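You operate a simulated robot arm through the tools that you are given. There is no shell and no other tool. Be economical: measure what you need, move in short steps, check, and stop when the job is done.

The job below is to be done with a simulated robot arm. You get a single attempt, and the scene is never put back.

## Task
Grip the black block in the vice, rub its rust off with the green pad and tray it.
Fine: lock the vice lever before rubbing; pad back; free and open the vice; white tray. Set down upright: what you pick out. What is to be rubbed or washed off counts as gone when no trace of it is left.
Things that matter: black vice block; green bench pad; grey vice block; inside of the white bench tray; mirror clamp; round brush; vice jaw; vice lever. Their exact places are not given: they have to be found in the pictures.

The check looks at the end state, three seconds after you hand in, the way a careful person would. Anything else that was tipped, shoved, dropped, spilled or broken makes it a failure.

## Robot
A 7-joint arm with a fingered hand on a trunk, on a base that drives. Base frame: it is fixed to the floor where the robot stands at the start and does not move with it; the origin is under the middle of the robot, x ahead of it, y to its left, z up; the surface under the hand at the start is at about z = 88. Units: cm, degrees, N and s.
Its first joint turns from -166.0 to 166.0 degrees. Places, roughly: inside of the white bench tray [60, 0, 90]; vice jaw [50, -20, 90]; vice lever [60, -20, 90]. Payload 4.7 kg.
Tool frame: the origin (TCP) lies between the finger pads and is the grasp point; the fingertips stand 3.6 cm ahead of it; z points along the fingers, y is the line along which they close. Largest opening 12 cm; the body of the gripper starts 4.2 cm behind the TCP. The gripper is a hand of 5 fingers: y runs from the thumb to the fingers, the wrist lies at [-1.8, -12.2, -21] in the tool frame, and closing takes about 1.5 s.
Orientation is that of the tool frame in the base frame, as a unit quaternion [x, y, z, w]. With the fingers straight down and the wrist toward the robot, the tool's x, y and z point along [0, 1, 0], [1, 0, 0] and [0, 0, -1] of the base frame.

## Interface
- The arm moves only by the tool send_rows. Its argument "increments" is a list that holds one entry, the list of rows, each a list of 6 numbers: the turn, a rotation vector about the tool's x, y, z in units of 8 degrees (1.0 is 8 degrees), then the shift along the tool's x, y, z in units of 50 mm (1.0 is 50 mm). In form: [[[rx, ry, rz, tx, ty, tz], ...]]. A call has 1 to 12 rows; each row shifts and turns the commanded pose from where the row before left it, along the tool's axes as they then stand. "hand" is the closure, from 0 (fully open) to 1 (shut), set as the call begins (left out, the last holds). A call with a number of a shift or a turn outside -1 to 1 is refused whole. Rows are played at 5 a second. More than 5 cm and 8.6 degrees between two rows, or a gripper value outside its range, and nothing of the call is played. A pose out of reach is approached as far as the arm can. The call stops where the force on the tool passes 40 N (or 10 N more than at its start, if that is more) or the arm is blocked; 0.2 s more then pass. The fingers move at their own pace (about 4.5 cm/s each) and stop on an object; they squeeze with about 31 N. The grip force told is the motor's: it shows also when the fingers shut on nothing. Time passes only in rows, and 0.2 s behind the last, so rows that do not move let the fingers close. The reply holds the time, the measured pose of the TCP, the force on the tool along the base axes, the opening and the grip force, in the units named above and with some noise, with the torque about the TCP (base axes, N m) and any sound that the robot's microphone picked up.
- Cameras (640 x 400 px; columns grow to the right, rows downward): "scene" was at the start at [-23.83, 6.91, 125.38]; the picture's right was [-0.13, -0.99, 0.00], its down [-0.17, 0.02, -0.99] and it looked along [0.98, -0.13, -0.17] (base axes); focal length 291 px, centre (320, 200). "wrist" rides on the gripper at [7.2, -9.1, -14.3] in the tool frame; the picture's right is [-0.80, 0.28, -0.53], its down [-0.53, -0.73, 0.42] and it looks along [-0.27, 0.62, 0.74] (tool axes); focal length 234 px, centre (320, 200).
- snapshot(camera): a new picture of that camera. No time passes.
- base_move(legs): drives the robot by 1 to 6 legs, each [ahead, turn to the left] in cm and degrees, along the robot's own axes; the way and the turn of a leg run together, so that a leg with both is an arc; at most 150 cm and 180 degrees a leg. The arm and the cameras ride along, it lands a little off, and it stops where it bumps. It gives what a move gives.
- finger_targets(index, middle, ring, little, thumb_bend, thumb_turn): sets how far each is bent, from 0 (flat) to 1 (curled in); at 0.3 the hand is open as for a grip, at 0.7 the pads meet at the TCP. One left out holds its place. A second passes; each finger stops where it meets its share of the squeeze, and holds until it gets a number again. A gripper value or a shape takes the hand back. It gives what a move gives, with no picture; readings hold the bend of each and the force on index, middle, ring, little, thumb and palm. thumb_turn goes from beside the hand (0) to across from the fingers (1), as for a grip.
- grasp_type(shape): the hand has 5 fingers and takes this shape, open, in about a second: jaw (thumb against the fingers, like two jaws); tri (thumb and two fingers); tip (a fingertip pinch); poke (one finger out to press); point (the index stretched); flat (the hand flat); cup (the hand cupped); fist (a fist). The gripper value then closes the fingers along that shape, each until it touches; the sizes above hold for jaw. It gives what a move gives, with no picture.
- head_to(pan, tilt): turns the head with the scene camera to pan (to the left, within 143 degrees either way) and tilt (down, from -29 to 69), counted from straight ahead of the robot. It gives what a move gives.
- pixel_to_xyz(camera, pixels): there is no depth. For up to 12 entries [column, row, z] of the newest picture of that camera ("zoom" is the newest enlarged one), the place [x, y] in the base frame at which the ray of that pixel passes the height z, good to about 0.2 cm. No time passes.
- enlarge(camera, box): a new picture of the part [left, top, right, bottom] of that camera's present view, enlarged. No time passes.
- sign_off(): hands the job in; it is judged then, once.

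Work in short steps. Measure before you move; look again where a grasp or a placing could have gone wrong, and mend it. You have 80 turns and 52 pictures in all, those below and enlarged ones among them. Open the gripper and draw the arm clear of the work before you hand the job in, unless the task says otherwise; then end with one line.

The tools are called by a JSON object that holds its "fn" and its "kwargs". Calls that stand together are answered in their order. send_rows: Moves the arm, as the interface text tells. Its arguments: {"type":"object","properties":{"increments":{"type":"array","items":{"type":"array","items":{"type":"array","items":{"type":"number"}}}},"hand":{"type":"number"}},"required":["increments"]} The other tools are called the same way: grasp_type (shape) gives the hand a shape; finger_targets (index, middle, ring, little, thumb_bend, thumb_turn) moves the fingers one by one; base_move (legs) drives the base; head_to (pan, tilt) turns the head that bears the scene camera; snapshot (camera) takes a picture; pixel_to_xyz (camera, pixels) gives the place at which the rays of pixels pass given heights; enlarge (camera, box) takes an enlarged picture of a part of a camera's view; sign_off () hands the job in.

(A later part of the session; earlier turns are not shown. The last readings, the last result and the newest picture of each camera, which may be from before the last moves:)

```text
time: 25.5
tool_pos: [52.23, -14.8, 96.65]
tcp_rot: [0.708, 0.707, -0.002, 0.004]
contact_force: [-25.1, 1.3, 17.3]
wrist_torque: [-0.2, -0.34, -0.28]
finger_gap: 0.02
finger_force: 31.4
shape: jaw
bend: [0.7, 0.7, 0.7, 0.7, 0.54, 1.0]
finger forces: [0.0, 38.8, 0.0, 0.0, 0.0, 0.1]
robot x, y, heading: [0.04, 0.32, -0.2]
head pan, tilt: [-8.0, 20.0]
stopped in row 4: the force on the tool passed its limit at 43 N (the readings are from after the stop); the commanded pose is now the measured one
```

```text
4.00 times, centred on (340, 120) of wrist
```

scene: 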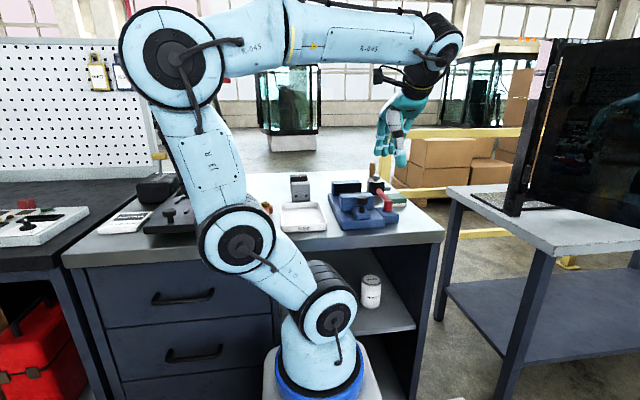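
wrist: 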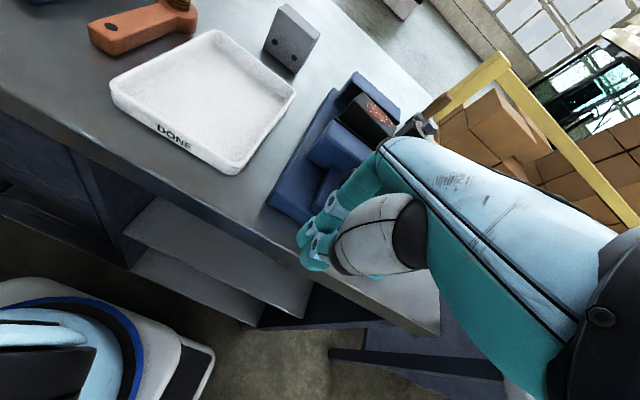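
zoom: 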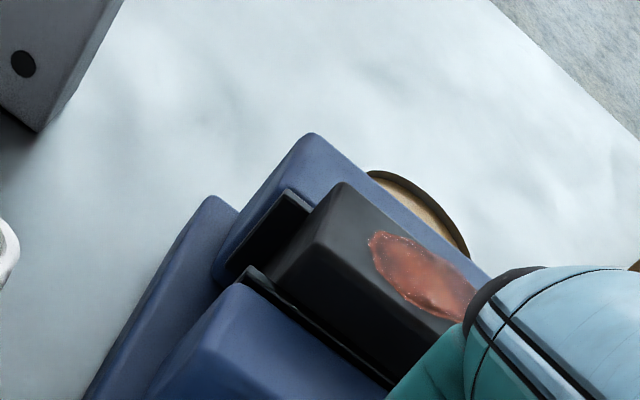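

The block is clamped against both pads. I back off, rise, and form the poke shape for the lever.

{"fn": "send_rows", "kwargs": {"increments": [[[0, 0, 0, 0, -0.5, 0], [0, 0, 0, 0, -0.8, 0], [0, 0, 0, 0, 0, -0.8], [0, 0, 0, 0, 0, -0.8], [0, 0, 0, 0, 0, -0.8], [0, 0, 0, -0.6, 0.4, -0.6]]]}}

{"fn": "grasp_type", "kwargs": {"shape": "poke"}}

{"fn": "snapshot", "kwargs": {"camera": "wrist"}}

{"fn": "enlarge", "kwargs": {"camera": "scene", "box": [290, 125, 450, 230]}}

```text
time: 26.9
tool_pos: [48.13, -17.7, 111.52]
tcp_rot: [0.709, 0.706, -0.002, 0.002]
contact_force: [-0.1, 0.6, 0.3]
wrist_torque: [-0.03, 0.02, -0.01]
finger_gap: 0.0
finger_force: 30.9
shape: jaw
bend: [0.7, 0.7, 0.7, 0.7, 0.54, 1.0]
finger forces: [0.1, 0.0, 0.0, 0.0, 0.0, 0.0]
robot x, y, heading: [0.27, -0.15, 0.0]
head pan, tilt: [-8.0, 20.0]
```

```text
time: 27.8
tool_pos: [48.37, -17.74, 111.52]
tcp_rot: [0.709, 0.705, -0.001, 0.001]
contact_force: [0.3, 0.5, 0.0]
wrist_torque: [0.0, 0.04, 0.02]
finger_gap: 0.0
finger_force: 0.1
shape: poke
bend: [0.7, 0.7, 0.99, 0.99, 1.0, 1.0]
finger forces: [0.1, 0.0, 0.0, 0.1, 0.1, 0.1]
robot x, y, heading: [0.08, 0.11, -0.3]
head pan, tilt: [-8.0, 20.0]
```

```text
17 pictures are left
```

wrist: 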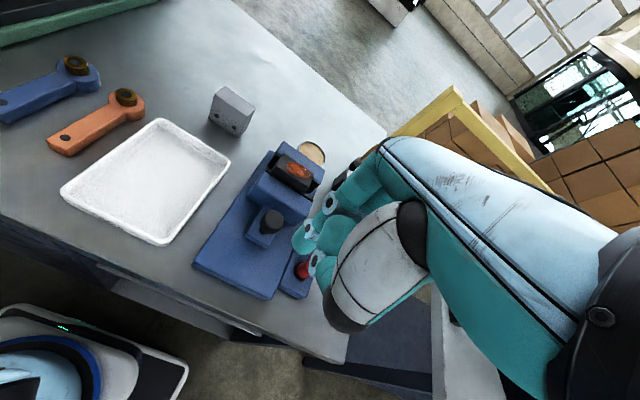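

```text
3.81 times, centred on (370, 178) of scene
```

zoom: 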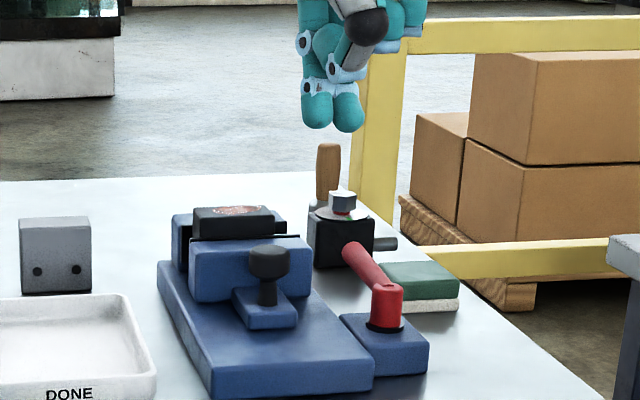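

{"fn": "pixel_to_xyz", "kwargs": {"camera": "zoom", "pixels": [[300, 115, 109], [331, 115, 109], [365, 115, 109], [315, 131, 107.5], [348, 133, 107.5], [345, 255, 95], [345, 248, 95.5], [388, 292, 95], [403, 300, 94]]}}

```text
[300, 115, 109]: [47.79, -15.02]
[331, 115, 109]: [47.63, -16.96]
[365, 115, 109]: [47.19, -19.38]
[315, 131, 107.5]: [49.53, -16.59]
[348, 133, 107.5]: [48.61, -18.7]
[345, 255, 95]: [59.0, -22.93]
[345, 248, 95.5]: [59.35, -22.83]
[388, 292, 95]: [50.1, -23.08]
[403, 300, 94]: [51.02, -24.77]
```

Two fingertips (index, middle) stick out, spanning y +2.7..-1.7 about the TCP. I put them between knob and lever at (56,-20.9) and descend.

{"fn": "send_rows", "kwargs": {"increments": [[[0, 0, 0, -0.32, 0.76, 0.4], [0, 0, 0, -0.32, 0.76, 0.4], [0, 0, 0, 0, 0, 0.7], [0, 0, 0, 0, 0, 0.5], [0, 0, 0, 0, 0, 0.5], [0, 0, 0, 0, 0, 0.46]]]}}

{"fn": "enlarge", "kwargs": {"camera": "scene", "box": [310, 145, 430, 225]}}

```text
time: 29.2
tool_pos: [55.5, -21.08, 96.65]
tcp_rot: [0.709, 0.705, -0.002, 0.002]
contact_force: [0.2, 0.3, -0.3]
wrist_torque: [-0.01, -0.02, -0.02]
finger_gap: 0.0
finger_force: 0.2
shape: poke
bend: [0.7, 0.7, 0.99, 0.99, 1.0, 1.0]
finger forces: [0.0, 0.0, 0.0, 0.0, 0.0, 0.0]
robot x, y, heading: [-0.09, 0.04, -0.1]
head pan, tilt: [-8.0, 20.0]
```

```text
5.00 times, centred on (370, 185) of scene
```

zoom: 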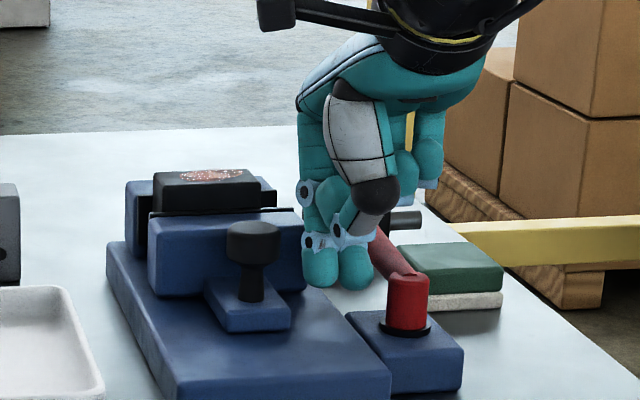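

Fingertips sit between vice and red lever. I push toward -y along an arc.

{"fn": "send_rows", "kwargs": {"increments": [[[0, 0, 0, -0.2, 0, 0], [0, 0, 0, -0.2, 0, 0], [0, 0, 0, -0.2, 0, 0], [0, 0, 0, -0.2, 0, 0]]]}}

{"fn": "enlarge", "kwargs": {"camera": "scene", "box": [310, 145, 430, 225]}}

```text
time: 30.2
tool_pos: [55.72, -24.91, 96.76]
tcp_rot: [0.708, 0.706, -0.002, 0.002]
contact_force: [4.7, 6.2, 0.4]
wrist_torque: [0.1, -0.07, 0.03]
finger_gap: 0.0
finger_force: 0.0
shape: poke
bend: [0.7, 0.7, 0.99, 0.99, 1.0, 1.0]
finger forces: [0.0, 5.6, 0.1, 0.0, 0.0, 0.0]
robot x, y, heading: [-0.13, -0.5, -0.1]
head pan, tilt: [-8.0, 20.0]
```

```text
5.00 times, centred on (370, 185) of scene
```

zoom: 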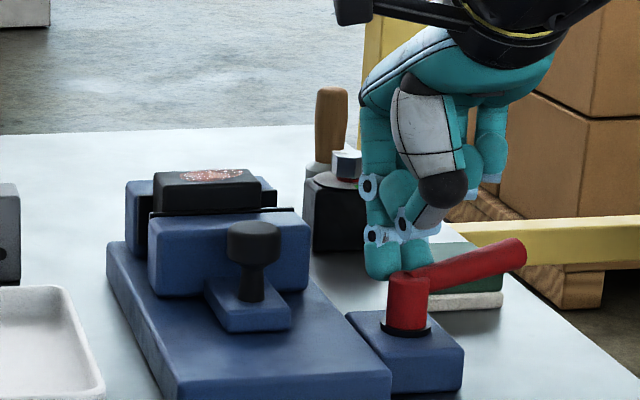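

The lever swings freely toward -y (about 50°). I carry on along the arc.

{"fn": "send_rows", "kwargs": {"increments": [[[0, 0, 0, -0.2, -0.1, 0], [0, 0, 0, -0.2, -0.2, 0], [0, 0, 0, -0.1, -0.25, 0], [0, 0, 0, 0, -0.25, 0], [0, 0, 0, 0, -0.2, 0]]]}}

{"fn": "enlarge", "kwargs": {"camera": "scene", "box": [310, 145, 430, 225]}}

```text
time: 30.9
tool_pos: [54.63, -26.56, 96.82]
tcp_rot: [0.707, 0.707, 0.003, 0.002]
contact_force: [37.7, 9.6, -5.6]
wrist_torque: [0.21, -1.08, -0.09]
finger_gap: 0.0
finger_force: 0.1
shape: poke
bend: [0.7, 0.7, 0.99, 0.99, 1.0, 1.0]
finger forces: [18.9, 17.1, 0.0, 0.2, 0.1, 0.0]
robot x, y, heading: [-0.36, 0.23, 0.1]
head pan, tilt: [-8.0, 20.0]
stopped in row 3: the force on the tool passed its limit at 51 N (the readings are from after the stop); the commanded pose is now the measured one
```

```text
5.00 times, centred on (370, 185) of scene
```

zoom: 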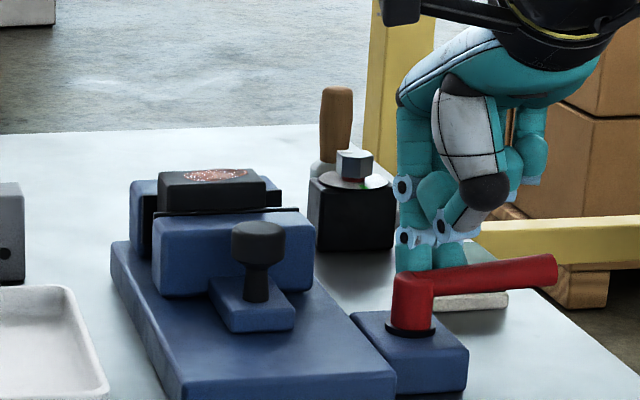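

Index hit the lever post. I shift further out along the lever (-y) and push it toward -x to its stop.

{"fn": "send_rows", "kwargs": {"increments": [[[0, 0, 0, 0, 0.16, 0], [0, 0, 0, -0.3, 0, 0], [0, 0, 0, -0.3, 0, 0], [0, 0, 0, 0, -0.16, 0], [0, 0, 0, 0, -0.16, 0], [0, 0, 0, 0, -0.16, 0], [0, 0, 0, 0, -0.16, 0], [0, 0, 0, 0, -0.16, 0]]]}}

{"fn": "enlarge", "kwargs": {"camera": "scene", "box": [310, 145, 430, 225]}}

```text
time: 32.0
tool_pos: [54.45, -29.65, 97.25]
tcp_rot: [0.707, 0.707, 0.005, 0.008]
contact_force: [36.4, -0.9, -5.1]
wrist_torque: [-0.03, -1.1, -0.04]
finger_gap: 0.0
finger_force: 0.1
shape: poke
bend: [0.7, 0.7, 0.99, 0.99, 1.0, 1.0]
finger forces: [15.0, 18.0, 0.0, 0.0, 0.1, 0.0]
robot x, y, heading: [0.16, -0.16, 0.1]
head pan, tilt: [-8.0, 20.0]
stopped in row 5: the force on the tool passed its limit at 56 N (the readings are from after the stop); the commanded pose is now the measured one
```

```text
5.00 times, centred on (370, 185) of scene
```

zoom: 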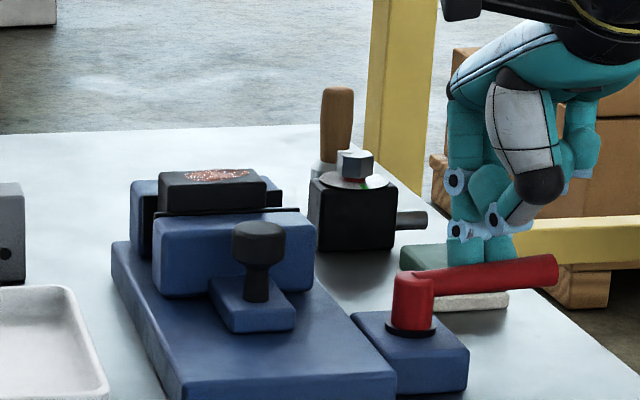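

The lever is at its stop, pointing -y (90°). I rise, back off and look at the pad.

{"fn": "send_rows", "kwargs": {"increments": [[[0, 0, 0, 0, 0.2, 0], [0, 0, 0, 0, 0, -0.8], [0, 0, 0, 0, 0, -0.9], [0, 0, 0, 0, 0, -0.9], [0, 0, 0, 0, 0, -0.6], [0, 0, 0, 0, -0.6, 0], [0, 0, 0, 0, -0.4, 0]]]}}

{"fn": "grasp_type", "kwargs": {"shape": "jaw"}}

{"fn": "snapshot", "kwargs": {"camera": "wrist"}}

```text
time: 33.6
tool_pos: [49.86, -29.64, 113.13]
tcp_rot: [0.708, 0.707, 0.003, 0.005]
contact_force: [1.0, 0.2, 0.2]
wrist_torque: [-0.02, 0.01, 0.03]
finger_gap: 0.0
finger_force: 0.0
shape: poke
bend: [0.7, 0.7, 0.99, 0.99, 1.0, 1.0]
finger forces: [0.1, 0.0, 0.0, 0.0, 0.1, 0.1]
robot x, y, heading: [-0.19, -0.14, 0.1]
head pan, tilt: [-8.0, 20.0]
```

```text
time: 34.5
tool_pos: [49.98, -29.61, 113.15]
tcp_rot: [0.707, 0.707, 0.003, 0.007]
contact_force: [0.2, 0.0, -0.8]
wrist_torque: [-0.02, -0.02, -0.04]
finger_gap: 11.96
finger_force: 0.1
shape: jaw
bend: [0.3, 0.3, 0.3, 0.3, 0.3, 0.98]
finger forces: [0.0, 0.1, 0.1, 0.0, 0.1, 0.0]
robot x, y, heading: [0.11, -0.26, -0.2]
head pan, tilt: [-8.0, 20.0]
```

```text
11 pictures are left
```

wrist: 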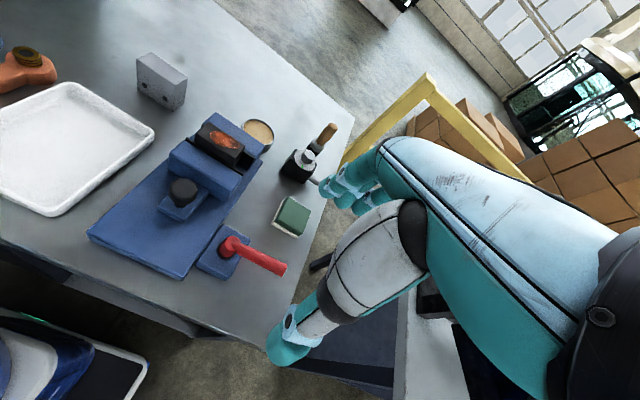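

{"fn": "pixel_to_xyz", "kwargs": {"camera": "wrist", "pixels": [[285, 197, 91], [311, 209, 91], [300, 233, 91], [276, 221, 91], [275, 230, 88], [297, 239, 88], [297, 156, 95], [320, 183, 91], [231, 242, 95], [286, 268, 95], [220, 137, 96.7]]}}

```text
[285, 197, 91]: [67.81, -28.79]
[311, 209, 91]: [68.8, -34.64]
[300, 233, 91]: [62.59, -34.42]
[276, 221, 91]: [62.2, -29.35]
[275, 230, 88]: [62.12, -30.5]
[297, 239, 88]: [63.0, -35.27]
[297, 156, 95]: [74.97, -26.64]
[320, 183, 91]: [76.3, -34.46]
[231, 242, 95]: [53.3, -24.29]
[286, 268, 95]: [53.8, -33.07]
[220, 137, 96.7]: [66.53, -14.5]
```

Pad: centre (65.4,-31.8), about 6×5.7 cm, top z ≈91. I go above it with the hand narrowed, then down to z 92.4.

{"fn": "send_rows", "kwargs": {"increments": [[[0.1, 0.04, 0, -0.11, 0.77, 0.4], [0, 0, 0, -0.11, 0.77, 0.4], [0, 0, 0, -0.11, 0.77, 0.4], [0, 0, 0, -0.11, 0.77, 0.4], [0, 0, 0, 0, 0, 0.6], [0, 0, 0, 0, 0, 0.6], [0, 0, 0, 0, 0, 0.6], [0, 0, 0, 0, 0, 0.5], [0, 0, 0, 0, 0, 0.24]]], "hand": 0.3}}

```text
time: 36.5
tool_pos: [65.46, -31.87, 92.5]
tcp_rot: [0.708, 0.707, 0.0, 0.0]
contact_force: [-0.4, -0.5, 0.6]
wrist_torque: [-0.02, -0.04, 0.05]
finger_gap: 8.43
finger_force: 0.2
shape: jaw
bend: [0.27, 0.37, 0.35, 0.35, 0.6, 0.99]
finger forces: [0.0, 0.0, 0.0, 0.1, 0.0, 0.1]
robot x, y, heading: [0.15, 0.16, 0.1]
head pan, tilt: [-8.0, 20.0]
```

No contact; I close on the pad.

{"fn": "send_rows", "kwargs": {"increments": [[[0, 0, 0, 0, 0, 0], [0, 0, 0, 0, 0, 0], [0, 0, 0, 0, 0, 0], [0, 0, 0, 0, 0, 0], [0, 0, 0, 0, 0, 0], [0, 0, 0, 0, 0, 0], [0, 0, 0, 0, 0, 0], [0, 0, 0, 0, 0, 0]]], "hand": 1}}

```text
time: 38.3
tool_pos: [65.4, -31.86, 92.4]
tcp_rot: [0.708, 0.706, 0.002, 0.001]
contact_force: [-0.2, 0.8, -0.5]
wrist_torque: [-0.01, 0.03, 0.01]
finger_gap: 5.39
finger_force: 30.5
shape: jaw
bend: [0.74, 0.48, 0.46, 0.47, 0.71, 1.0]
finger forces: [15.5, 8.5, 3.6, 0.0, 27.7, 0.0]
robot x, y, heading: [0.19, -0.3, 0.1]
head pan, tilt: [-8.0, 20.0]
```

Pad gripped (gap 5.4, 31 N). I lift and bring it over the block, then look.

{"fn": "send_rows", "kwargs": {"increments": [[[0, 0, 0, 0, 0, -0.4], [0, 0, 0, 0, 0, -0.8], [0, 0, 0, 0, 0, -0.8], [0, 0, 0, 0, 0, -0.72], [0, 0, 0, 0.68, 0.05, 0], [0, 0, 0, 0.68, 0.05, 0], [0, 0, 0, 0.68, 0.05, 0], [0, 0, 0, 0.68, 0.05, 0], [0, 0, 0, 0.66, 0.04, 0]]]}}

{"fn": "enlarge", "kwargs": {"camera": "scene", "box": [290, 145, 420, 230]}}

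```text
time: 40.3
tool_pos: [66.44, -15.06, 105.96]
tcp_rot: [0.708, 0.706, -0.001, 0.0]
contact_force: [0.2, -0.1, 0.5]
wrist_torque: [0.0, -0.03, 0.02]
finger_gap: 5.4
finger_force: 31.2
shape: jaw
bend: [0.74, 0.48, 0.46, 0.47, 0.71, 1.0]
finger forces: [15.6, 8.5, 3.5, 0.1, 27.7, 0.0]
robot x, y, heading: [0.01, -0.12, 0.2]
head pan, tilt: [-8.0, 20.0]
```

```text
4.71 times, centred on (355, 188) of scene
```

zoom: 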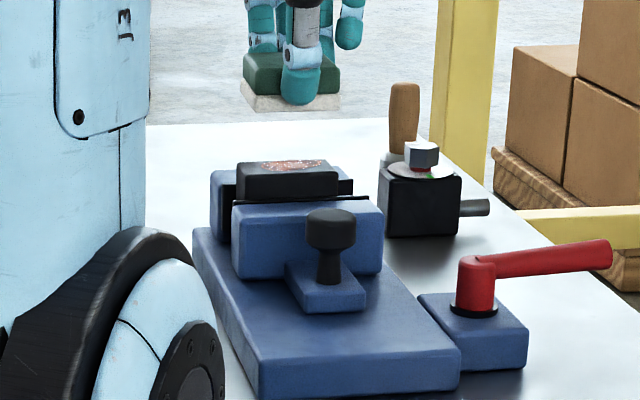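

The pad is level, white scrub face down. I lower it onto the block until contact.

{"fn": "send_rows", "kwargs": {"increments": [[[0, 0, 0, 0, 0, 0.5], [0, 0, 0, 0, 0, 0.36], [0, 0, 0, 0, 0, 0.06], [0, 0, 0, 0, 0, 0.06]]]}}

```text
time: 41.3
tool_pos: [66.59, -15.01, 101.57]
tcp_rot: [0.707, 0.707, 0.002, 0.003]
contact_force: [-1.7, 1.5, 22.4]
wrist_torque: [-0.03, 0.2, 0.03]
finger_gap: 5.51
finger_force: 31.2
shape: jaw
bend: [0.74, 0.48, 0.46, 0.47, 0.71, 1.0]
finger forces: [16.6, 9.3, 4.0, 0.1, 32.0, 0.1]
robot x, y, heading: [0.09, 0.18, 0.2]
head pan, tilt: [-8.0, 20.0]
```

Contact at 22 N. I ease by 0.15 cm and rub back and forth in y (and a bit in x).

{"fn": "send_rows", "kwargs": {"increments": [[[0, 0, 0, 0.3, 0, -0.03], [0, 0, 0, -0.4, 0, 0], [0, 0, 0, -0.4, 0, 0], [0, 0, 0, 0.4, 0, 0], [0, 0, 0, 0.5, 0, 0], [0, 0, 0, -0.5, 0, 0], [0, 0, 0, -0.4, 0, 0], [0, 0, 0, 0.5, 0.1, 0], [0, 0, 0, 0.4, 0, 0], [0, 0, 0, -0.5, -0.2, 0], [0, 0, 0, -0.4, 0, 0], [0, 0, 0, 0.5, 0.1, 0]]]}}

```text
time: 43.9
tool_pos: [66.39, -14.96, 101.57]
tcp_rot: [0.709, 0.705, 0.0, -0.001]
contact_force: [-2.6, -6.0, 15.6]
wrist_torque: [-0.12, 0.05, -0.04]
finger_gap: 5.51
finger_force: 31.1
shape: jaw
bend: [0.74, 0.48, 0.47, 0.47, 0.72, 1.0]
finger forces: [17.1, 10.4, 4.5, 0.1, 33.1, 0.0]
robot x, y, heading: [-0.35, -0.02, 0.1]
head pan, tilt: [-8.0, 20.0]
```

Rubbing runs well at 16 N normal force. More strokes of the same kind.

{"fn": "send_rows", "kwargs": {"increments": [[[0, 0, 0, 0.4, 0, 0], [0, 0, 0, -0.4, 0, 0], [0, 0, 0, -0.5, 0, 0], [0, 0, 0, 0.5, 0.1, 0], [0, 0, 0, 0.5, 0, 0], [0, 0, 0, -0.5, -0.2, 0], [0, 0, 0, -0.5, 0, 0], [0, 0, 0, 0.5, 0.2, 0], [0, 0, 0, 0.5, 0, 0], [0, 0, 0, -0.5, -0.1, 0], [0, 0, 0, -0.5, 0, 0], [0, 0, 0, 0.5, 0, 0]]]}}

{"fn": "send_rows", "kwargs": {"increments": [[[0, 0, 0, 0.4, 0, 0], [0, 0, 0, -0.4, 0, 0], [0, 0, 0, -0.5, 0, 0], [0, 0, 0, 0.5, 0.1, 0], [0, 0, 0, 0.5, 0, 0], [0, 0, 0, -0.5, -0.2, 0], [0, 0, 0, -0.5, 0, 0], [0, 0, 0, 0.5, 0.2, 0], [0, 0, 0, 0.5, 0, 0], [0, 0, 0, -0.5, -0.1, 0], [0, 0, 0, -0.5, 0, 0], [0, 0, 0, 0.5, 0, 0]]]}}

```text
time: 46.5
tool_pos: [66.49, -14.9, 101.29]
tcp_rot: [0.709, 0.706, 0.0, 0.001]
contact_force: [-0.4, -8.8, 31.2]
wrist_torque: [-0.29, -0.05, -0.05]
finger_gap: 5.6
finger_force: 30.8
shape: jaw
bend: [0.74, 0.47, 0.46, 0.47, 0.73, 1.0]
finger forces: [18.0, 11.4, 4.7, 0.0, 34.0, 0.0]
robot x, y, heading: [-0.15, -0.18, -0.2]
head pan, tilt: [-8.0, 20.0]
```

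```text
time: 49.1
tool_pos: [66.73, -15.01, 101.42]
tcp_rot: [0.709, 0.706, 0.0, -0.001]
contact_force: [0.0, -6.2, 21.9]
wrist_torque: [-0.16, 0.01, 0.01]
finger_gap: 5.58
finger_force: 31.1
shape: jaw
bend: [0.74, 0.48, 0.46, 0.47, 0.72, 1.0]
finger forces: [17.6, 10.7, 4.6, 0.0, 33.0, 0.1]
robot x, y, heading: [-0.0, 0.18, -0.0]
head pan, tilt: [-8.0, 20.0]
```

I lift off and back away for a close look at the block's top.

{"fn": "send_rows", "kwargs": {"increments": [[[0, 0, 0, 0, 0, -0.5], [0, 0, 0, 0, 0, -0.8], [0, 0, 0, 0, 0, -0.8], [0, 0, 0, 0, -0.9, 0], [0, 0, 0, 0, -0.9, 0], [0, 0, 0, 0, -0.9, 0]]]}}

{"fn": "enlarge", "kwargs": {"camera": "wrist", "box": [240, 160, 360, 240]}}

```text
time: 50.5
tool_pos: [53.07, -14.61, 111.63]
tcp_rot: [0.707, 0.707, 0.0, -0.002]
contact_force: [0.2, -0.6, -1.0]
wrist_torque: [0.04, -0.01, 0.03]
finger_gap: 5.5
finger_force: 30.7
shape: jaw
bend: [0.74, 0.48, 0.47, 0.47, 0.73, 1.0]
finger forces: [16.6, 8.8, 3.7, 0.1, 29.2, 0.0]
robot x, y, heading: [0.22, 0.17, -0.0]
head pan, tilt: [-8.0, 20.0]
```

```text
5.00 times, centred on (300, 200) of wrist
```

zoom: 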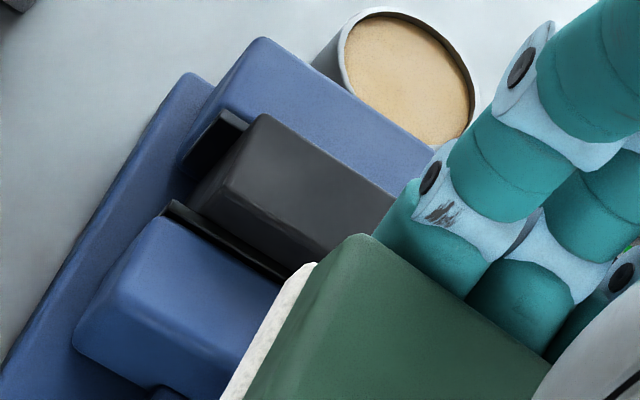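

The left part is clean; the right end is hidden. I check from the head camera.

{"fn": "enlarge", "kwargs": {"camera": "scene", "box": [322, 165, 374, 200]}}

```text
11.43 times, centred on (348, 182) of scene
```

zoom: 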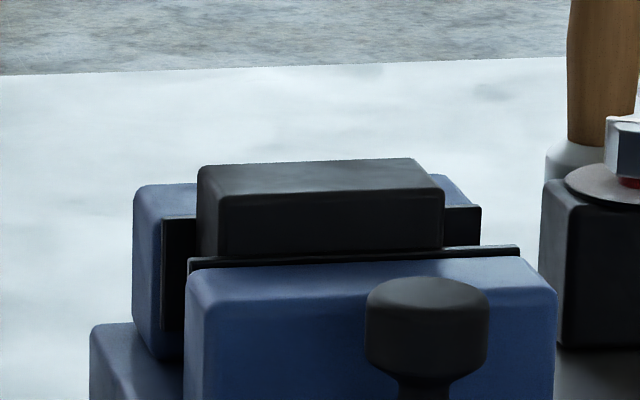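

Block top is clean. I take the pad back to where it lay (65.4,-31.9).

{"fn": "send_rows", "kwargs": {"increments": [[[0, 0, 0, -0.69, 0.493, 0], [0, 0, 0, -0.69, 0.493, 0], [0, 0, 0, -0.69, 0.493, 0], [0, 0, 0, -0.69, 0.493, 0], [0, 0, 0, -0.69, 0.493, 0], [0, 0, 0, 0, 0, 0.9], [0, 0, 0, 0, 0, 0.9], [0, 0, 0, 0, 0, 0.9], [0, 0, 0, 0, 0, 0.6], [0, 0, 0, 0, 0, 0.4]]]}}

```text
time: 52.7
tool_pos: [65.36, -32.33, 93.48]
tcp_rot: [0.707, 0.707, 0.0, -0.001]
contact_force: [-0.1, 0.7, -0.4]
wrist_torque: [-0.02, 0.02, 0.01]
finger_gap: 5.47
finger_force: 31.1
shape: jaw
bend: [0.74, 0.48, 0.47, 0.47, 0.73, 1.0]
finger forces: [16.6, 8.7, 3.7, 0.0, 29.0, 0.1]
robot x, y, heading: [-0.28, 0.21, 0.3]
head pan, tilt: [-8.0, 20.0]
```

{"fn": "send_rows", "kwargs": {"increments": [[[0, 0, 0, 0.07, 0, 0.06], [0, 0, 0, 0, 0, 0.06], [0, 0, 0, 0, 0, 0.06], [0, 0, 0, 0, 0, 0.04]]]}}

```text
time: 53.7
tool_pos: [65.4, -31.77, 92.26]
tcp_rot: [0.707, 0.707, 0.0, 0.0]
contact_force: [-0.3, -0.7, 0.9]
wrist_torque: [0.05, 0.01, 0.0]
finger_gap: 5.49
finger_force: 30.8
shape: jaw
bend: [0.74, 0.48, 0.47, 0.47, 0.73, 1.0]
finger forces: [16.8, 8.7, 3.7, 0.1, 29.1, 0.1]
robot x, y, heading: [0.0, 0.05, 0.2]
head pan, tilt: [-8.0, 20.0]
```

No contact yet (the pad was pushed up slightly in the grip while rubbing); I lower on in tiny steps.

{"fn": "send_rows", "kwargs": {"increments": [[[0, 0, 0, 0, 0, 0.03], [0, 0, 0, 0, 0, 0.03], [0, 0, 0, 0, 0, 0.02]]]}}

```text
time: 54.5
tool_pos: [65.42, -31.77, 92.08]
tcp_rot: [0.708, 0.707, 0.0, 0.002]
contact_force: [-0.4, -0.3, 30.5]
wrist_torque: [0.0, 0.14, 0.05]
finger_gap: 5.57
finger_force: 30.6
shape: jaw
bend: [0.74, 0.48, 0.47, 0.47, 0.73, 1.0]
finger forces: [17.9, 9.8, 4.2, 0.1, 32.8, 0.0]
robot x, y, heading: [0.19, -0.12, 0.0]
head pan, tilt: [-8.0, 20.0]
```

Contact. I ease up 0.15 cm, open and rise.

{"fn": "send_rows", "kwargs": {"increments": [[[0, 0, 0, 0, 0, -0.03]]]}}

{"fn": "send_rows", "kwargs": {"increments": [[[0, 0, 0, 0, 0, 0], [0, 0, 0, 0, 0, 0], [0, 0, 0, 0, 0, 0], [0, 0, 0, 0, 0, 0], [0, 0, 0, 0, 0, 0], [0, 0, 0, 0, 0, -0.2], [0, 0, 0, 0, 0, -0.5], [0, 0, 0, 0, 0, -0.8], [0, 0, 0, 0, 0, -0.8], [0, 0, 0, 0, 0, -0.8], [0, 0, 0, 0, 0, -0.8]]], "hand": 0.3}}

{"fn": "grasp_type", "kwargs": {"shape": "poke"}}

{"fn": "enlarge", "kwargs": {"camera": "scene", "box": [290, 145, 430, 230]}}

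```text
time: 54.9
tool_pos: [65.5, -31.81, 92.05]
tcp_rot: [0.708, 0.707, -0.001, 0.001]
contact_force: [4.4, -2.8, 29.2]
wrist_torque: [-0.09, -0.14, 0.0]
finger_gap: 5.57
finger_force: 31.2
shape: jaw
bend: [0.74, 0.48, 0.46, 0.47, 0.73, 1.0]
finger forces: [19.6, 11.0, 4.5, 0.1, 30.5, 0.1]
robot x, y, heading: [0.16, -0.09, 0.1]
head pan, tilt: [-8.0, 20.0]
```

```text
time: 57.3
tool_pos: [65.38, -31.76, 111.66]
tcp_rot: [0.708, 0.707, 0.001, -0.001]
contact_force: [0.1, -0.6, -0.4]
wrist_torque: [0.02, 0.04, 0.0]
finger_gap: 8.35
finger_force: 0.1
shape: jaw
bend: [0.27, 0.37, 0.35, 0.35, 0.6, 0.99]
finger forces: [0.0, 0.0, 0.0, 0.1, 0.0, 0.1]
robot x, y, heading: [0.08, -0.23, -0.0]
head pan, tilt: [-8.0, 20.0]
```

```text
time: 58.2
tool_pos: [65.39, -31.83, 111.62]
tcp_rot: [0.708, 0.706, 0.0, 0.0]
contact_force: [-0.6, 0.4, 0.3]
wrist_torque: [0.0, 0.0, 0.03]
finger_gap: 0.0
finger_force: 0.2
shape: poke
bend: [0.7, 0.7, 0.99, 0.99, 1.0, 1.0]
finger forces: [0.0, 0.0, 0.0, 0.1, 0.0, 0.0]
robot x, y, heading: [0.32, 0.04, 0.2]
head pan, tilt: [-8.0, 20.0]
```

```text
4.57 times, centred on (360, 188) of scene
```

zoom: 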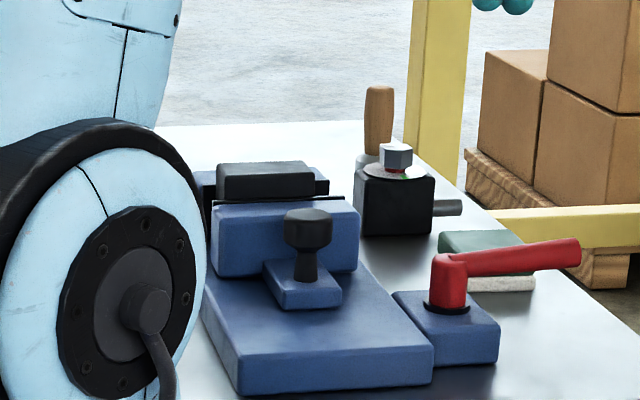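

Pad is back in place. Now I bring the poke fingers to the -x side of the lever bar (49.5,-30.5) and down to z 96.5.

{"fn": "send_rows", "kwargs": {"increments": [[[0, 0, 0, 0.06, -0.8, 0], [0, 0, 0, 0.07, -0.8, 0], [0, 0, 0, 0.07, -0.8, 0], [0, 0, 0, 0.06, -0.8, 0], [0, 0, 0, 0, 0, 0.8], [0, 0, 0, 0, 0, 0.8], [0, 0, 0, 0, 0, 0.8], [0, 0, 0, 0, 0, 0.62]]]}}

{"fn": "send_rows", "kwargs": {"increments": [[[0, 0, 0, 0, 0.3, 0], [0, 0, 0, 0, 0.3, 0], [0, 0, 0, -0.1, 0.3, 0], [0, 0, 0, 0.16, 0.3, 0], [0, 0, 0, 0.16, 0.25, 0], [0, 0, 0, 0.2, 0.2, 0], [0, 0, 0, 0.2, 0.1, 0], [0, 0, 0, 0.15, 0.05, 0]]]}}

{"fn": "enlarge", "kwargs": {"camera": "scene", "box": [290, 145, 430, 230]}}

```text
time: 60.0
tool_pos: [49.35, -30.55, 96.55]
tcp_rot: [0.708, 0.706, 0.0, 0.001]
contact_force: [-0.3, 0.0, 0.1]
wrist_torque: [-0.01, 0.02, 0.02]
finger_gap: 0.01
finger_force: 0.1
shape: poke
bend: [0.7, 0.7, 0.99, 0.99, 1.0, 1.0]
finger forces: [0.0, 0.0, 0.0, 0.0, 0.0, 0.1]
robot x, y, heading: [0.2, -0.0, 0.1]
head pan, tilt: [-8.0, 20.0]
```

```text
time: 62.0
tool_pos: [58.29, -27.16, 96.49]
tcp_rot: [0.71, 0.704, -0.002, 0.003]
contact_force: [-0.8, -21.5, -4.9]
wrist_torque: [-0.64, 0.05, -0.07]
finger_gap: 0.01
finger_force: 0.1
shape: poke
bend: [0.7, 0.7, 0.99, 0.99, 1.0, 1.0]
finger forces: [21.4, 0.0, 0.1, 0.0, 0.0, 0.0]
robot x, y, heading: [-0.26, -0.23, -0.4]
head pan, tilt: [-8.0, 20.0]
stopped in row 8: the force on the tool passed its limit at 42 N (the readings are from after the stop); the commanded pose is now the measured one
```

```text
4.57 times, centred on (360, 188) of scene
```

zoom: 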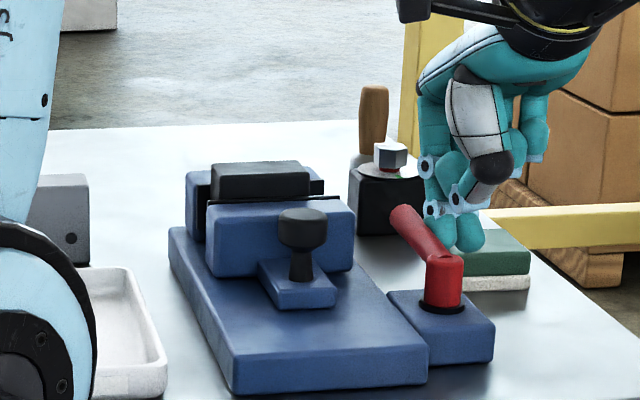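

The lever is back at its free stop. Now I put the fingertips between knob and jaw at (59.4,-16.1), z 97.5.

{"fn": "send_rows", "kwargs": {"increments": [[[0, 0, 0, -0.1, 0, 0], [0, 0, 0, 0, 0, -0.9], [0, 0, 0, 0, 0, -0.9], [0, 0, 0, 0.77, 0.07, 0], [0, 0, 0, 0.77, 0.07, 0], [0, 0, 0, 0.77, 0.08, 0], [0, 0, 0, 0, 0, 0.6], [0, 0, 0, 0, 0, 0.4], [0, 0, 0, 0, 0, 0.3], [0, 0, 0, 0, 0, 0.3]]]}}

{"fn": "snapshot", "kwargs": {"camera": "wrist"}}

```text
time: 64.3
tool_pos: [59.41, -15.94, 98.23]
tcp_rot: [0.708, 0.706, -0.001, 0.009]
contact_force: [-24.8, 4.4, 16.4]
wrist_torque: [0.02, 0.56, -0.05]
finger_gap: 0.03
finger_force: 0.2
shape: poke
bend: [0.7, 0.7, 0.99, 0.99, 1.0, 1.0]
finger forces: [10.4, 18.3, 0.1, 0.1, 0.1, 0.0]
robot x, y, heading: [-0.28, 0.08, -0.4]
head pan, tilt: [-8.0, 20.0]
stopped in row 10: the force on the tool passed its limit at 44 N (the readings are from after the stop); the commanded pose is now the measured one
```

```text
5 pictures are left
```

wrist: 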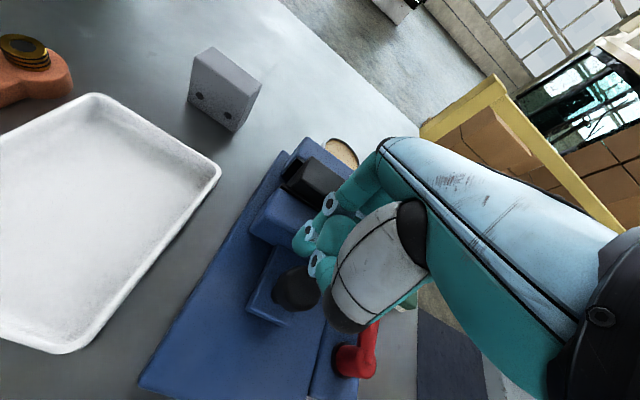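

The fingertips touch the jaw's front edge. I shift 0.8 cm toward the knob and lower another centimetre, then pull.

{"fn": "send_rows", "kwargs": {"increments": [[[0, 0, 0, 0, 0, -0.1], [0.1, 0.1, 0, 0, -0.18, 0], [0, 0, 0, 0, 0, 0.12], [0, 0, 0, 0, 0, 0.12]]]}}

```text
time: 65.3
tool_pos: [58.67, -16.0, 97.83]
tcp_rot: [0.71, 0.704, 0.0, 0.002]
contact_force: [-9.6, 1.9, 34.5]
wrist_torque: [-0.28, -0.27, -0.06]
finger_gap: 0.0
finger_force: 0.0
shape: poke
bend: [0.7, 0.7, 0.99, 0.99, 1.0, 1.0]
finger forces: [0.0, 32.7, 0.0, 0.1, 0.0, 0.0]
robot x, y, heading: [0.08, 0.18, -0.3]
head pan, tilt: [-8.0, 20.0]
```

Middle finger leans on the jaw edge; I now pull toward -x and see whether the knob follows.

{"fn": "send_rows", "kwargs": {"increments": [[[0, 0, 0, 0, -0.12, 0], [0, 0, 0, 0, -0.12, 0], [0, 0, 0, 0, -0.12, 0], [0, 0, 0, 0, -0.12, 0]]]}}

```text
time: 66.3
tool_pos: [56.1, -15.92, 97.56]
tcp_rot: [0.71, 0.705, -0.002, -0.002]
contact_force: [-2.0, -0.6, 36.6]
wrist_torque: [-0.33, -0.35, 0.13]
finger_gap: 0.0
finger_force: 0.1
shape: poke
bend: [0.7, 0.7, 0.99, 0.99, 1.0, 1.0]
finger forces: [7.9, 33.2, 0.0, 0.0, 0.0, 0.0]
robot x, y, heading: [0.15, 0.08, -0.1]
head pan, tilt: [-8.0, 20.0]
```

{"fn": "enlarge", "kwargs": {"camera": "scene", "box": [300, 150, 400, 225]}}

```text
5.33 times, centred on (350, 188) of scene
```

zoom: 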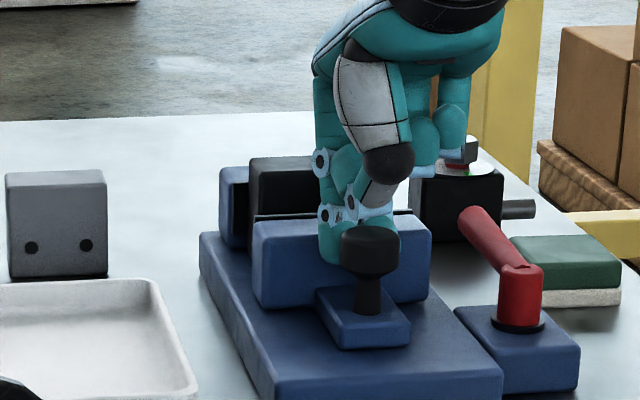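

The knob follows: the jaw has come ~2.5 cm away from the block. I keep pulling, easing the down-pressure slightly.

{"fn": "send_rows", "kwargs": {"increments": [[[0, 0, 0, 0, -0.12, -0.05], [0, 0, 0, 0, -0.15, 0], [0, 0, 0, 0, -0.15, 0], [0, 0, 0, 0, -0.15, 0], [0, 0, 0, 0, -0.15, 0], [0, 0, 0, 0, -0.12, 0]]]}}

```text
time: 67.7
tool_pos: [52.0, -15.78, 97.67]
tcp_rot: [0.709, 0.705, 0.0, -0.005]
contact_force: [4.1, -2.8, 2.0]
wrist_torque: [-0.11, -0.12, 0.02]
finger_gap: 0.02
finger_force: 0.1
shape: poke
bend: [0.7, 0.7, 0.99, 0.99, 1.0, 1.0]
finger forces: [0.9, 6.7, 0.1, 0.0, 0.1, 0.0]
robot x, y, heading: [0.04, -0.02, -0.0]
head pan, tilt: [-8.0, 20.0]
```

{"fn": "send_rows", "kwargs": {"increments": [[[0, 0, 0, 0, -0.08, 0], [0, 0, 0, 0, -0.08, 0], [0, 0, 0, 0, -0.08, 0]]]}}

```text
time: 68.5
tool_pos: [51.5, -15.85, 97.8]
tcp_rot: [0.71, 0.704, 0.001, -0.002]
contact_force: [31.4, -3.7, -9.8]
wrist_torque: [-0.07, -0.73, -0.11]
finger_gap: 0.0
finger_force: 0.1
shape: poke
bend: [0.7, 0.7, 0.99, 0.99, 1.0, 1.0]
finger forces: [19.0, 12.1, 0.0, 0.1, 0.0, 0.1]
robot x, y, heading: [-0.37, -0.06, -0.1]
head pan, tilt: [-8.0, 20.0]
stopped in row 3: the force on the tool passed its limit at 43 N (the readings are from after the stop); the commanded pose is now the measured one
```

The jaw is at its open stop. I release, rise, take the jaw shape and measure the block.

{"fn": "send_rows", "kwargs": {"increments": [[[0, 0, 0, 0, 0.1, 0], [0, 0, 0, 0, 0, -0.7], [0, 0, 0, 0, 0, -0.7], [0, 0, 0, 0, 0, -0.7], [0, 0, 0, 0, 0, -0.7]]]}}

{"fn": "grasp_type", "kwargs": {"shape": "jaw"}}

{"fn": "enlarge", "kwargs": {"camera": "wrist", "box": [160, 120, 400, 280]}}

```text
time: 69.7
tool_pos: [51.55, -15.83, 111.61]
tcp_rot: [0.71, 0.705, 0.001, -0.003]
contact_force: [-0.3, 0.0, 0.0]
wrist_torque: [0.01, 0.03, -0.01]
finger_gap: 0.0
finger_force: 0.0
shape: poke
bend: [0.7, 0.7, 0.99, 0.99, 1.0, 1.0]
finger forces: [0.0, 0.1, 0.0, 0.1, 0.0, 0.1]
robot x, y, heading: [-0.21, 0.21, 0.1]
head pan, tilt: [-8.0, 20.0]
```

```text
time: 70.6
tool_pos: [51.72, -15.78, 111.62]
tcp_rot: [0.709, 0.705, 0.0, -0.002]
contact_force: [1.0, -0.5, 0.2]
wrist_torque: [-0.01, -0.01, -0.01]
finger_gap: 11.99
finger_force: 0.2
shape: jaw
bend: [0.3, 0.3, 0.3, 0.3, 0.3, 0.98]
finger forces: [0.1, 0.0, 0.0, 0.0, 0.0, 0.0]
robot x, y, heading: [0.07, 0.15, 0.0]
head pan, tilt: [-8.0, 20.0]
```

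```text
2.50 times, centred on (280, 200) of wrist
```

zoom: 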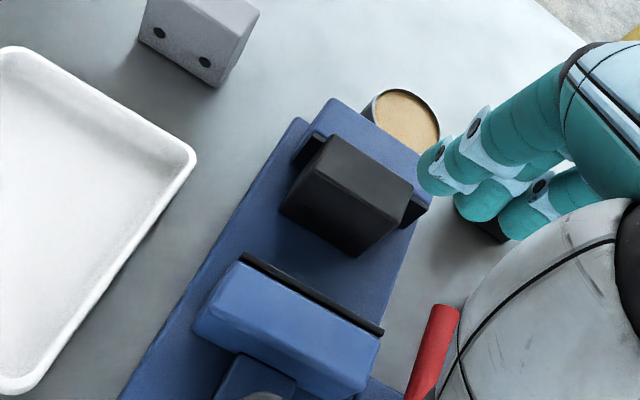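

{"fn": "pixel_to_xyz", "kwargs": {"camera": "zoom", "pixels": [[333, 136, 96.7], [413, 186, 96.7], [398, 214, 96.7], [317, 164, 96.7], [280, 208, 90.4], [356, 257, 90.4], [300, 163, 90.4], [315, 132, 95], [15, 50, 90], [195, 152, 90], [20, 392, 90]]}}

```text
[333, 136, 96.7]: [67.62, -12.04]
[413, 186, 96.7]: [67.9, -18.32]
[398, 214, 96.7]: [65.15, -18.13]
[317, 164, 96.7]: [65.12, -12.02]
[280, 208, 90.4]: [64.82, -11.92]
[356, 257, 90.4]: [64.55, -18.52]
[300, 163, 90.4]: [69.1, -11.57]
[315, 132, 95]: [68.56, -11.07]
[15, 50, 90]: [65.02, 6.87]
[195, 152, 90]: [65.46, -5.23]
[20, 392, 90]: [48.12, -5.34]
```

Vice is open, block clean, centre (66.4,-15.2), top 96.7. I go above it and down to z 99 for a pinch on the part above the rear jaw.

{"fn": "send_rows", "kwargs": {"increments": [[[0, 0, 0, 0.03, 0.74, 0.2], [0, 0, 0, 0.03, 0.74, 0.2], [0, 0, 0, 0.03, 0.73, 0.2], [0, 0, 0, 0.03, 0.73, 0.2], [0, 0, 0, 0, 0, 0.5], [0, 0, 0, 0, 0, 0.5], [0, 0, 0, 0, 0, 0.5], [0, 0, 0, 0, 0, 0.22]]], "hand": 0.3}}

```text
time: 72.4
tool_pos: [66.41, -15.41, 99.25]
tcp_rot: [0.71, 0.704, 0.001, -0.002]
contact_force: [0.4, 0.3, 0.4]
wrist_torque: [0.0, 0.0, 0.04]
finger_gap: 8.44
finger_force: 0.2
shape: jaw
bend: [0.27, 0.37, 0.35, 0.35, 0.6, 0.99]
finger forces: [0.0, 0.0, 0.0, 0.0, 0.1, 0.1]
robot x, y, heading: [0.16, -0.21, 0.0]
head pan, tilt: [-8.0, 20.0]
```

{"fn": "send_rows", "kwargs": {"increments": [[[0, 0, 0, 0.04, 0, 0.06], [0, 0, 0, 0, 0, 0]]]}}

{"fn": "send_rows", "kwargs": {"increments": [[[0, 0, 0, 0, 0, 0], [0, 0, 0, 0, 0, 0], [0, 0, 0, 0, 0, 0], [0, 0, 0, 0, 0, 0], [0, 0, 0, 0, 0, 0], [0, 0, 0, 0, 0, 0], [0, 0, 0, 0, 0, 0], [0, 0, 0, 0, 0, 0]]], "hand": 1}}

```text
time: 73.0
tool_pos: [66.39, -15.39, 99.08]
tcp_rot: [0.71, 0.704, 0.001, 0.0]
contact_force: [-0.4, -3.2, 13.2]
wrist_torque: [-0.13, -0.68, -0.1]
finger_gap: 8.42
finger_force: 0.0
shape: jaw
bend: [0.27, 0.36, 0.35, 0.35, 0.6, 0.99]
finger forces: [4.0, 8.8, 0.0, 0.0, 0.0, 0.0]
robot x, y, heading: [-0.06, -0.47, -0.2]
head pan, tilt: [-8.0, 20.0]
```

```text
time: 74.0
tool_pos: [65.96, -15.38, 98.88]
tcp_rot: [0.709, 0.705, 0.0, -0.003]
contact_force: [-31.4, 1.8, 18.6]
wrist_torque: [0.05, 1.18, -0.05]
finger_gap: 2.96
finger_force: 31.1
shape: jaw
bend: [0.75, 0.53, 0.5, 0.47, 0.72, 1.0]
finger forces: [9.5, 1.6, 0.0, 0.1, 41.3, 0.0]
robot x, y, heading: [-0.23, 0.47, -0.0]
head pan, tilt: [-8.0, 20.0]
stopped in row 5: the force on the tool passed its limit at 44 N (the readings are from after the stop); the commanded pose is now the measured one
```

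Thumb and index have it (gap 3.0, as in the first grip). I let it settle, then see the force balance.

{"fn": "send_rows", "kwargs": {"increments": [[[0, 0, 0, 0, 0, 0], [0, 0, 0, 0, -0.05, -0.02], [0, 0, 0, 0, 0, 0]]]}}

```text
time: 74.8
tool_pos: [65.84, -15.27, 99.12]
tcp_rot: [0.709, 0.705, 0.0, -0.004]
contact_force: [-25.1, -1.7, 18.1]
wrist_torque: [-0.02, 0.81, -0.11]
finger_gap: 2.91
finger_force: 31.4
shape: jaw
bend: [0.75, 0.53, 0.5, 0.47, 0.72, 1.0]
finger forces: [13.4, 3.3, 0.0, 0.0, 38.7, 0.0]
robot x, y, heading: [0.22, 0.29, -0.4]
head pan, tilt: [-8.0, 20.0]
```

{"fn": "send_rows", "kwargs": {"increments": [[[0, 0, 0, 0, -0.06, -0.02], [0, 0, 0, 0, -0.06, -0.02], [0, 0, 0, 0, 0, 0]]]}}

```text
time: 75.6
tool_pos: [65.29, -15.12, 99.06]
tcp_rot: [0.709, 0.706, 0.0, -0.003]
contact_force: [-4.3, -5.3, 8.2]
wrist_torque: [-0.15, -0.17, 0.02]
finger_gap: 2.96
finger_force: 31.0
shape: jaw
bend: [0.75, 0.5, 0.49, 0.47, 0.72, 1.0]
finger forces: [18.1, 10.0, 4.6, 0.0, 31.3, 0.0]
robot x, y, heading: [-0.04, 0.54, -0.1]
head pan, tilt: [-8.0, 20.0]
```

Now the grip is balanced like the first one. I lift slowly.

{"fn": "send_rows", "kwargs": {"increments": [[[0, 0, 0, 0, -0.04, -0.1], [0, 0, 0, 0, 0, -0.2], [0, 0, 0, 0, 0, -0.3], [0, 0, 0, 0, 0, -0.4], [0, 0, 0, 0, 0, -0.5], [0, 0, 0, 0, 0, -0.5]]]}}

{"fn": "enlarge", "kwargs": {"camera": "scene", "box": [270, 130, 430, 235]}}

```text
time: 77.0
tool_pos: [65.16, -15.38, 109.07]
tcp_rot: [0.709, 0.705, 0.0, -0.004]
contact_force: [0.3, -0.1, -4.8]
wrist_torque: [0.02, 0.06, -0.01]
finger_gap: 2.93
finger_force: 30.6
shape: jaw
bend: [0.74, 0.49, 0.49, 0.47, 0.72, 1.0]
finger forces: [16.9, 7.8, 3.8, 0.0, 28.4, 0.1]
robot x, y, heading: [-0.02, 0.27, -0.2]
head pan, tilt: [-8.0, 20.0]
```

```text
3.81 times, centred on (350, 182) of scene
```

zoom: 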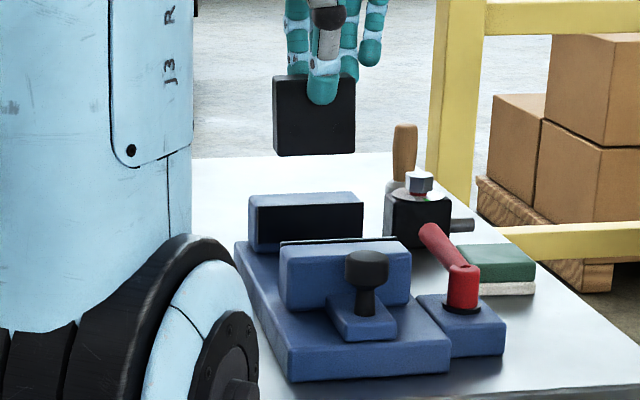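

Held upright. I carry it over the tray centre (57, 0.9) and lower to just above the floor.

{"fn": "send_rows", "kwargs": {"increments": [[[0, 0, 0, 0.65, -0.33, 0], [0, 0, 0, 0.65, -0.33, 0], [0, 0, 0, 0.65, -0.33, 0], [0, 0, 0, 0.65, -0.33, 0], [0, 0, 0, 0.65, -0.32, 0], [0, 0, 0, 0, 0, 0.6], [0, 0, 0, 0, 0, 0.6], [0, 0, 0, 0, 0, 0.6], [0, 0, 0, 0, 0, 0.36]]]}}

{"fn": "send_rows", "kwargs": {"increments": [[[0, 0, 0, 0, 0, 0.05], [0, 0, 0, 0, 0, 0.04], [0, 0, 0, 0, 0, 0.0]]]}}

```text
time: 79.0
tool_pos: [56.82, 1.08, 98.28]
tcp_rot: [0.709, 0.705, 0.0, -0.003]
contact_force: [-0.4, 0.5, -4.3]
wrist_torque: [0.0, 0.03, 0.0]
finger_gap: 2.93
finger_force: 31.0
shape: jaw
bend: [0.74, 0.49, 0.49, 0.47, 0.72, 1.0]
finger forces: [16.9, 7.8, 3.7, 0.0, 28.3, 0.0]
robot x, y, heading: [-0.25, 0.03, -0.1]
head pan, tilt: [-8.0, 20.0]
```

```text
time: 79.8
tool_pos: [56.91, 1.13, 97.84]
tcp_rot: [0.709, 0.706, -0.001, -0.004]
contact_force: [0.1, 0.2, -3.8]
wrist_torque: [-0.01, 0.03, -0.01]
finger_gap: 2.94
finger_force: 31.0
shape: jaw
bend: [0.74, 0.49, 0.49, 0.47, 0.72, 1.0]
finger forces: [17.0, 7.8, 3.7, 0.0, 28.3, 0.0]
robot x, y, heading: [-0.1, -0.39, -0.2]
head pan, tilt: [-8.0, 20.0]
```

No contact yet; tiny further steps.

{"fn": "send_rows", "kwargs": {"increments": [[[0, 0, 0, 0, 0, 0.03], [0, 0, 0, 0, 0, 0.03], [0, 0, 0, 0, 0, 0.0]]]}}

```text
time: 80.6
tool_pos: [56.97, 1.0, 97.62]
tcp_rot: [0.709, 0.705, -0.001, -0.005]
contact_force: [-0.3, 0.7, -4.0]
wrist_torque: [0.0, 0.01, 0.01]
finger_gap: 2.94
finger_force: 30.5
shape: jaw
bend: [0.74, 0.49, 0.49, 0.47, 0.72, 1.0]
finger forces: [17.0, 7.7, 3.7, 0.0, 28.3, 0.0]
robot x, y, heading: [-0.05, -0.02, -0.1]
head pan, tilt: [-8.0, 20.0]
```

{"fn": "send_rows", "kwargs": {"increments": [[[0, 0, 0, 0, 0, 0.03], [0, 0, 0, 0, 0, 0.03], [0, 0, 0, 0, 0, 0.0]]]}}

```text
time: 81.4
tool_pos: [56.98, 1.09, 97.31]
tcp_rot: [0.709, 0.705, -0.001, -0.004]
contact_force: [-0.6, 0.1, -4.0]
wrist_torque: [-0.05, 0.03, -0.01]
finger_gap: 2.94
finger_force: 31.2
shape: jaw
bend: [0.74, 0.49, 0.49, 0.47, 0.72, 1.0]
finger forces: [17.0, 7.8, 3.7, 0.0, 28.3, 0.0]
robot x, y, heading: [-0.03, -0.3, 0.0]
head pan, tilt: [-8.0, 20.0]
```

Still hanging free (-4 N). I continue.

{"fn": "send_rows", "kwargs": {"increments": [[[0, 0, 0, 0, 0, 0.03], [0, 0, 0, 0, 0, 0.03], [0, 0, 0, 0, 0, 0.0]]]}}

```text
time: 82.2
tool_pos: [57.02, 1.11, 97.04]
tcp_rot: [0.709, 0.705, 0.0, -0.004]
contact_force: [-0.2, 0.7, -4.2]
wrist_torque: [-0.01, 0.07, -0.05]
finger_gap: 2.91
finger_force: 31.1
shape: jaw
bend: [0.74, 0.49, 0.49, 0.47, 0.72, 1.0]
finger forces: [17.1, 7.8, 3.7, 0.1, 28.3, 0.0]
robot x, y, heading: [0.09, -0.06, -0.3]
head pan, tilt: [-8.0, 20.0]
```

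{"fn": "send_rows", "kwargs": {"increments": [[[0, 0, 0, 0, 0, 0.03], [0, 0, 0, 0, 0, 0.03], [0, 0, 0, 0, 0, 0.0]]]}}

```text
time: 83.0
tool_pos: [57.03, 1.2, 96.88]
tcp_rot: [0.709, 0.705, 0.0, -0.005]
contact_force: [-0.6, -2.8, 2.8]
wrist_torque: [0.04, -0.12, -0.05]
finger_gap: 2.94
finger_force: 30.6
shape: jaw
bend: [0.74, 0.49, 0.49, 0.47, 0.72, 1.0]
finger forces: [17.2, 7.7, 3.5, 0.0, 29.1, 0.1]
robot x, y, heading: [0.11, -0.03, -0.2]
head pan, tilt: [-8.0, 20.0]
```

Contact (the load is taken off). I open in place, then rise.

{"fn": "send_rows", "kwargs": {"increments": [[[0, 0, 0, 0, 0, 0], [0, 0, 0, 0, 0, 0], [0, 0, 0, 0, 0, 0], [0, 0, 0, 0, 0, 0], [0, 0, 0, 0, 0, 0], [0, 0, 0, 0, 0, 0], [0, 0, 0, 0, 0, -0.2], [0, 0, 0, 0, 0, -0.6], [0, 0, 0, 0, 0, -0.9], [0, 0, 0, 0, 0, -0.9], [0, 0, 0, 0, -0.9, 0], [0, 0, 0, 0, -0.9, 0]]], "hand": 0.2}}

{"fn": "snapshot", "kwargs": {"camera": "wrist"}}

```text
time: 85.6
tool_pos: [47.95, 0.97, 109.68]
tcp_rot: [0.708, 0.706, -0.001, -0.004]
contact_force: [0.1, -0.9, -0.2]
wrist_torque: [0.03, 0.04, -0.02]
finger_gap: 9.59
finger_force: 0.1
shape: jaw
bend: [0.26, 0.34, 0.32, 0.33, 0.52, 0.99]
finger forces: [0.0, 0.0, 0.0, 0.0, 0.0, 0.0]
robot x, y, heading: [0.4, -0.27, 0.0]
head pan, tilt: [-8.0, 20.0]
```

```text
1 pictures are left
```

wrist: 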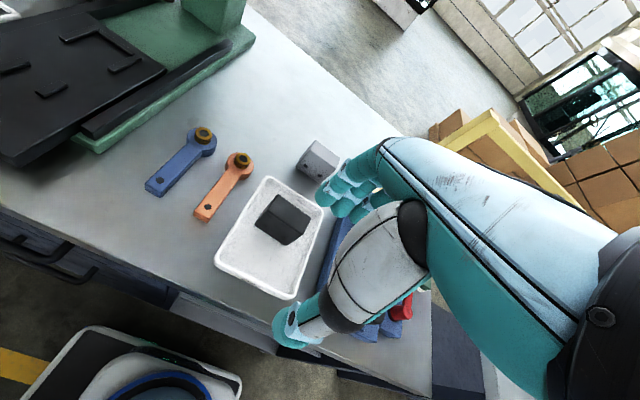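

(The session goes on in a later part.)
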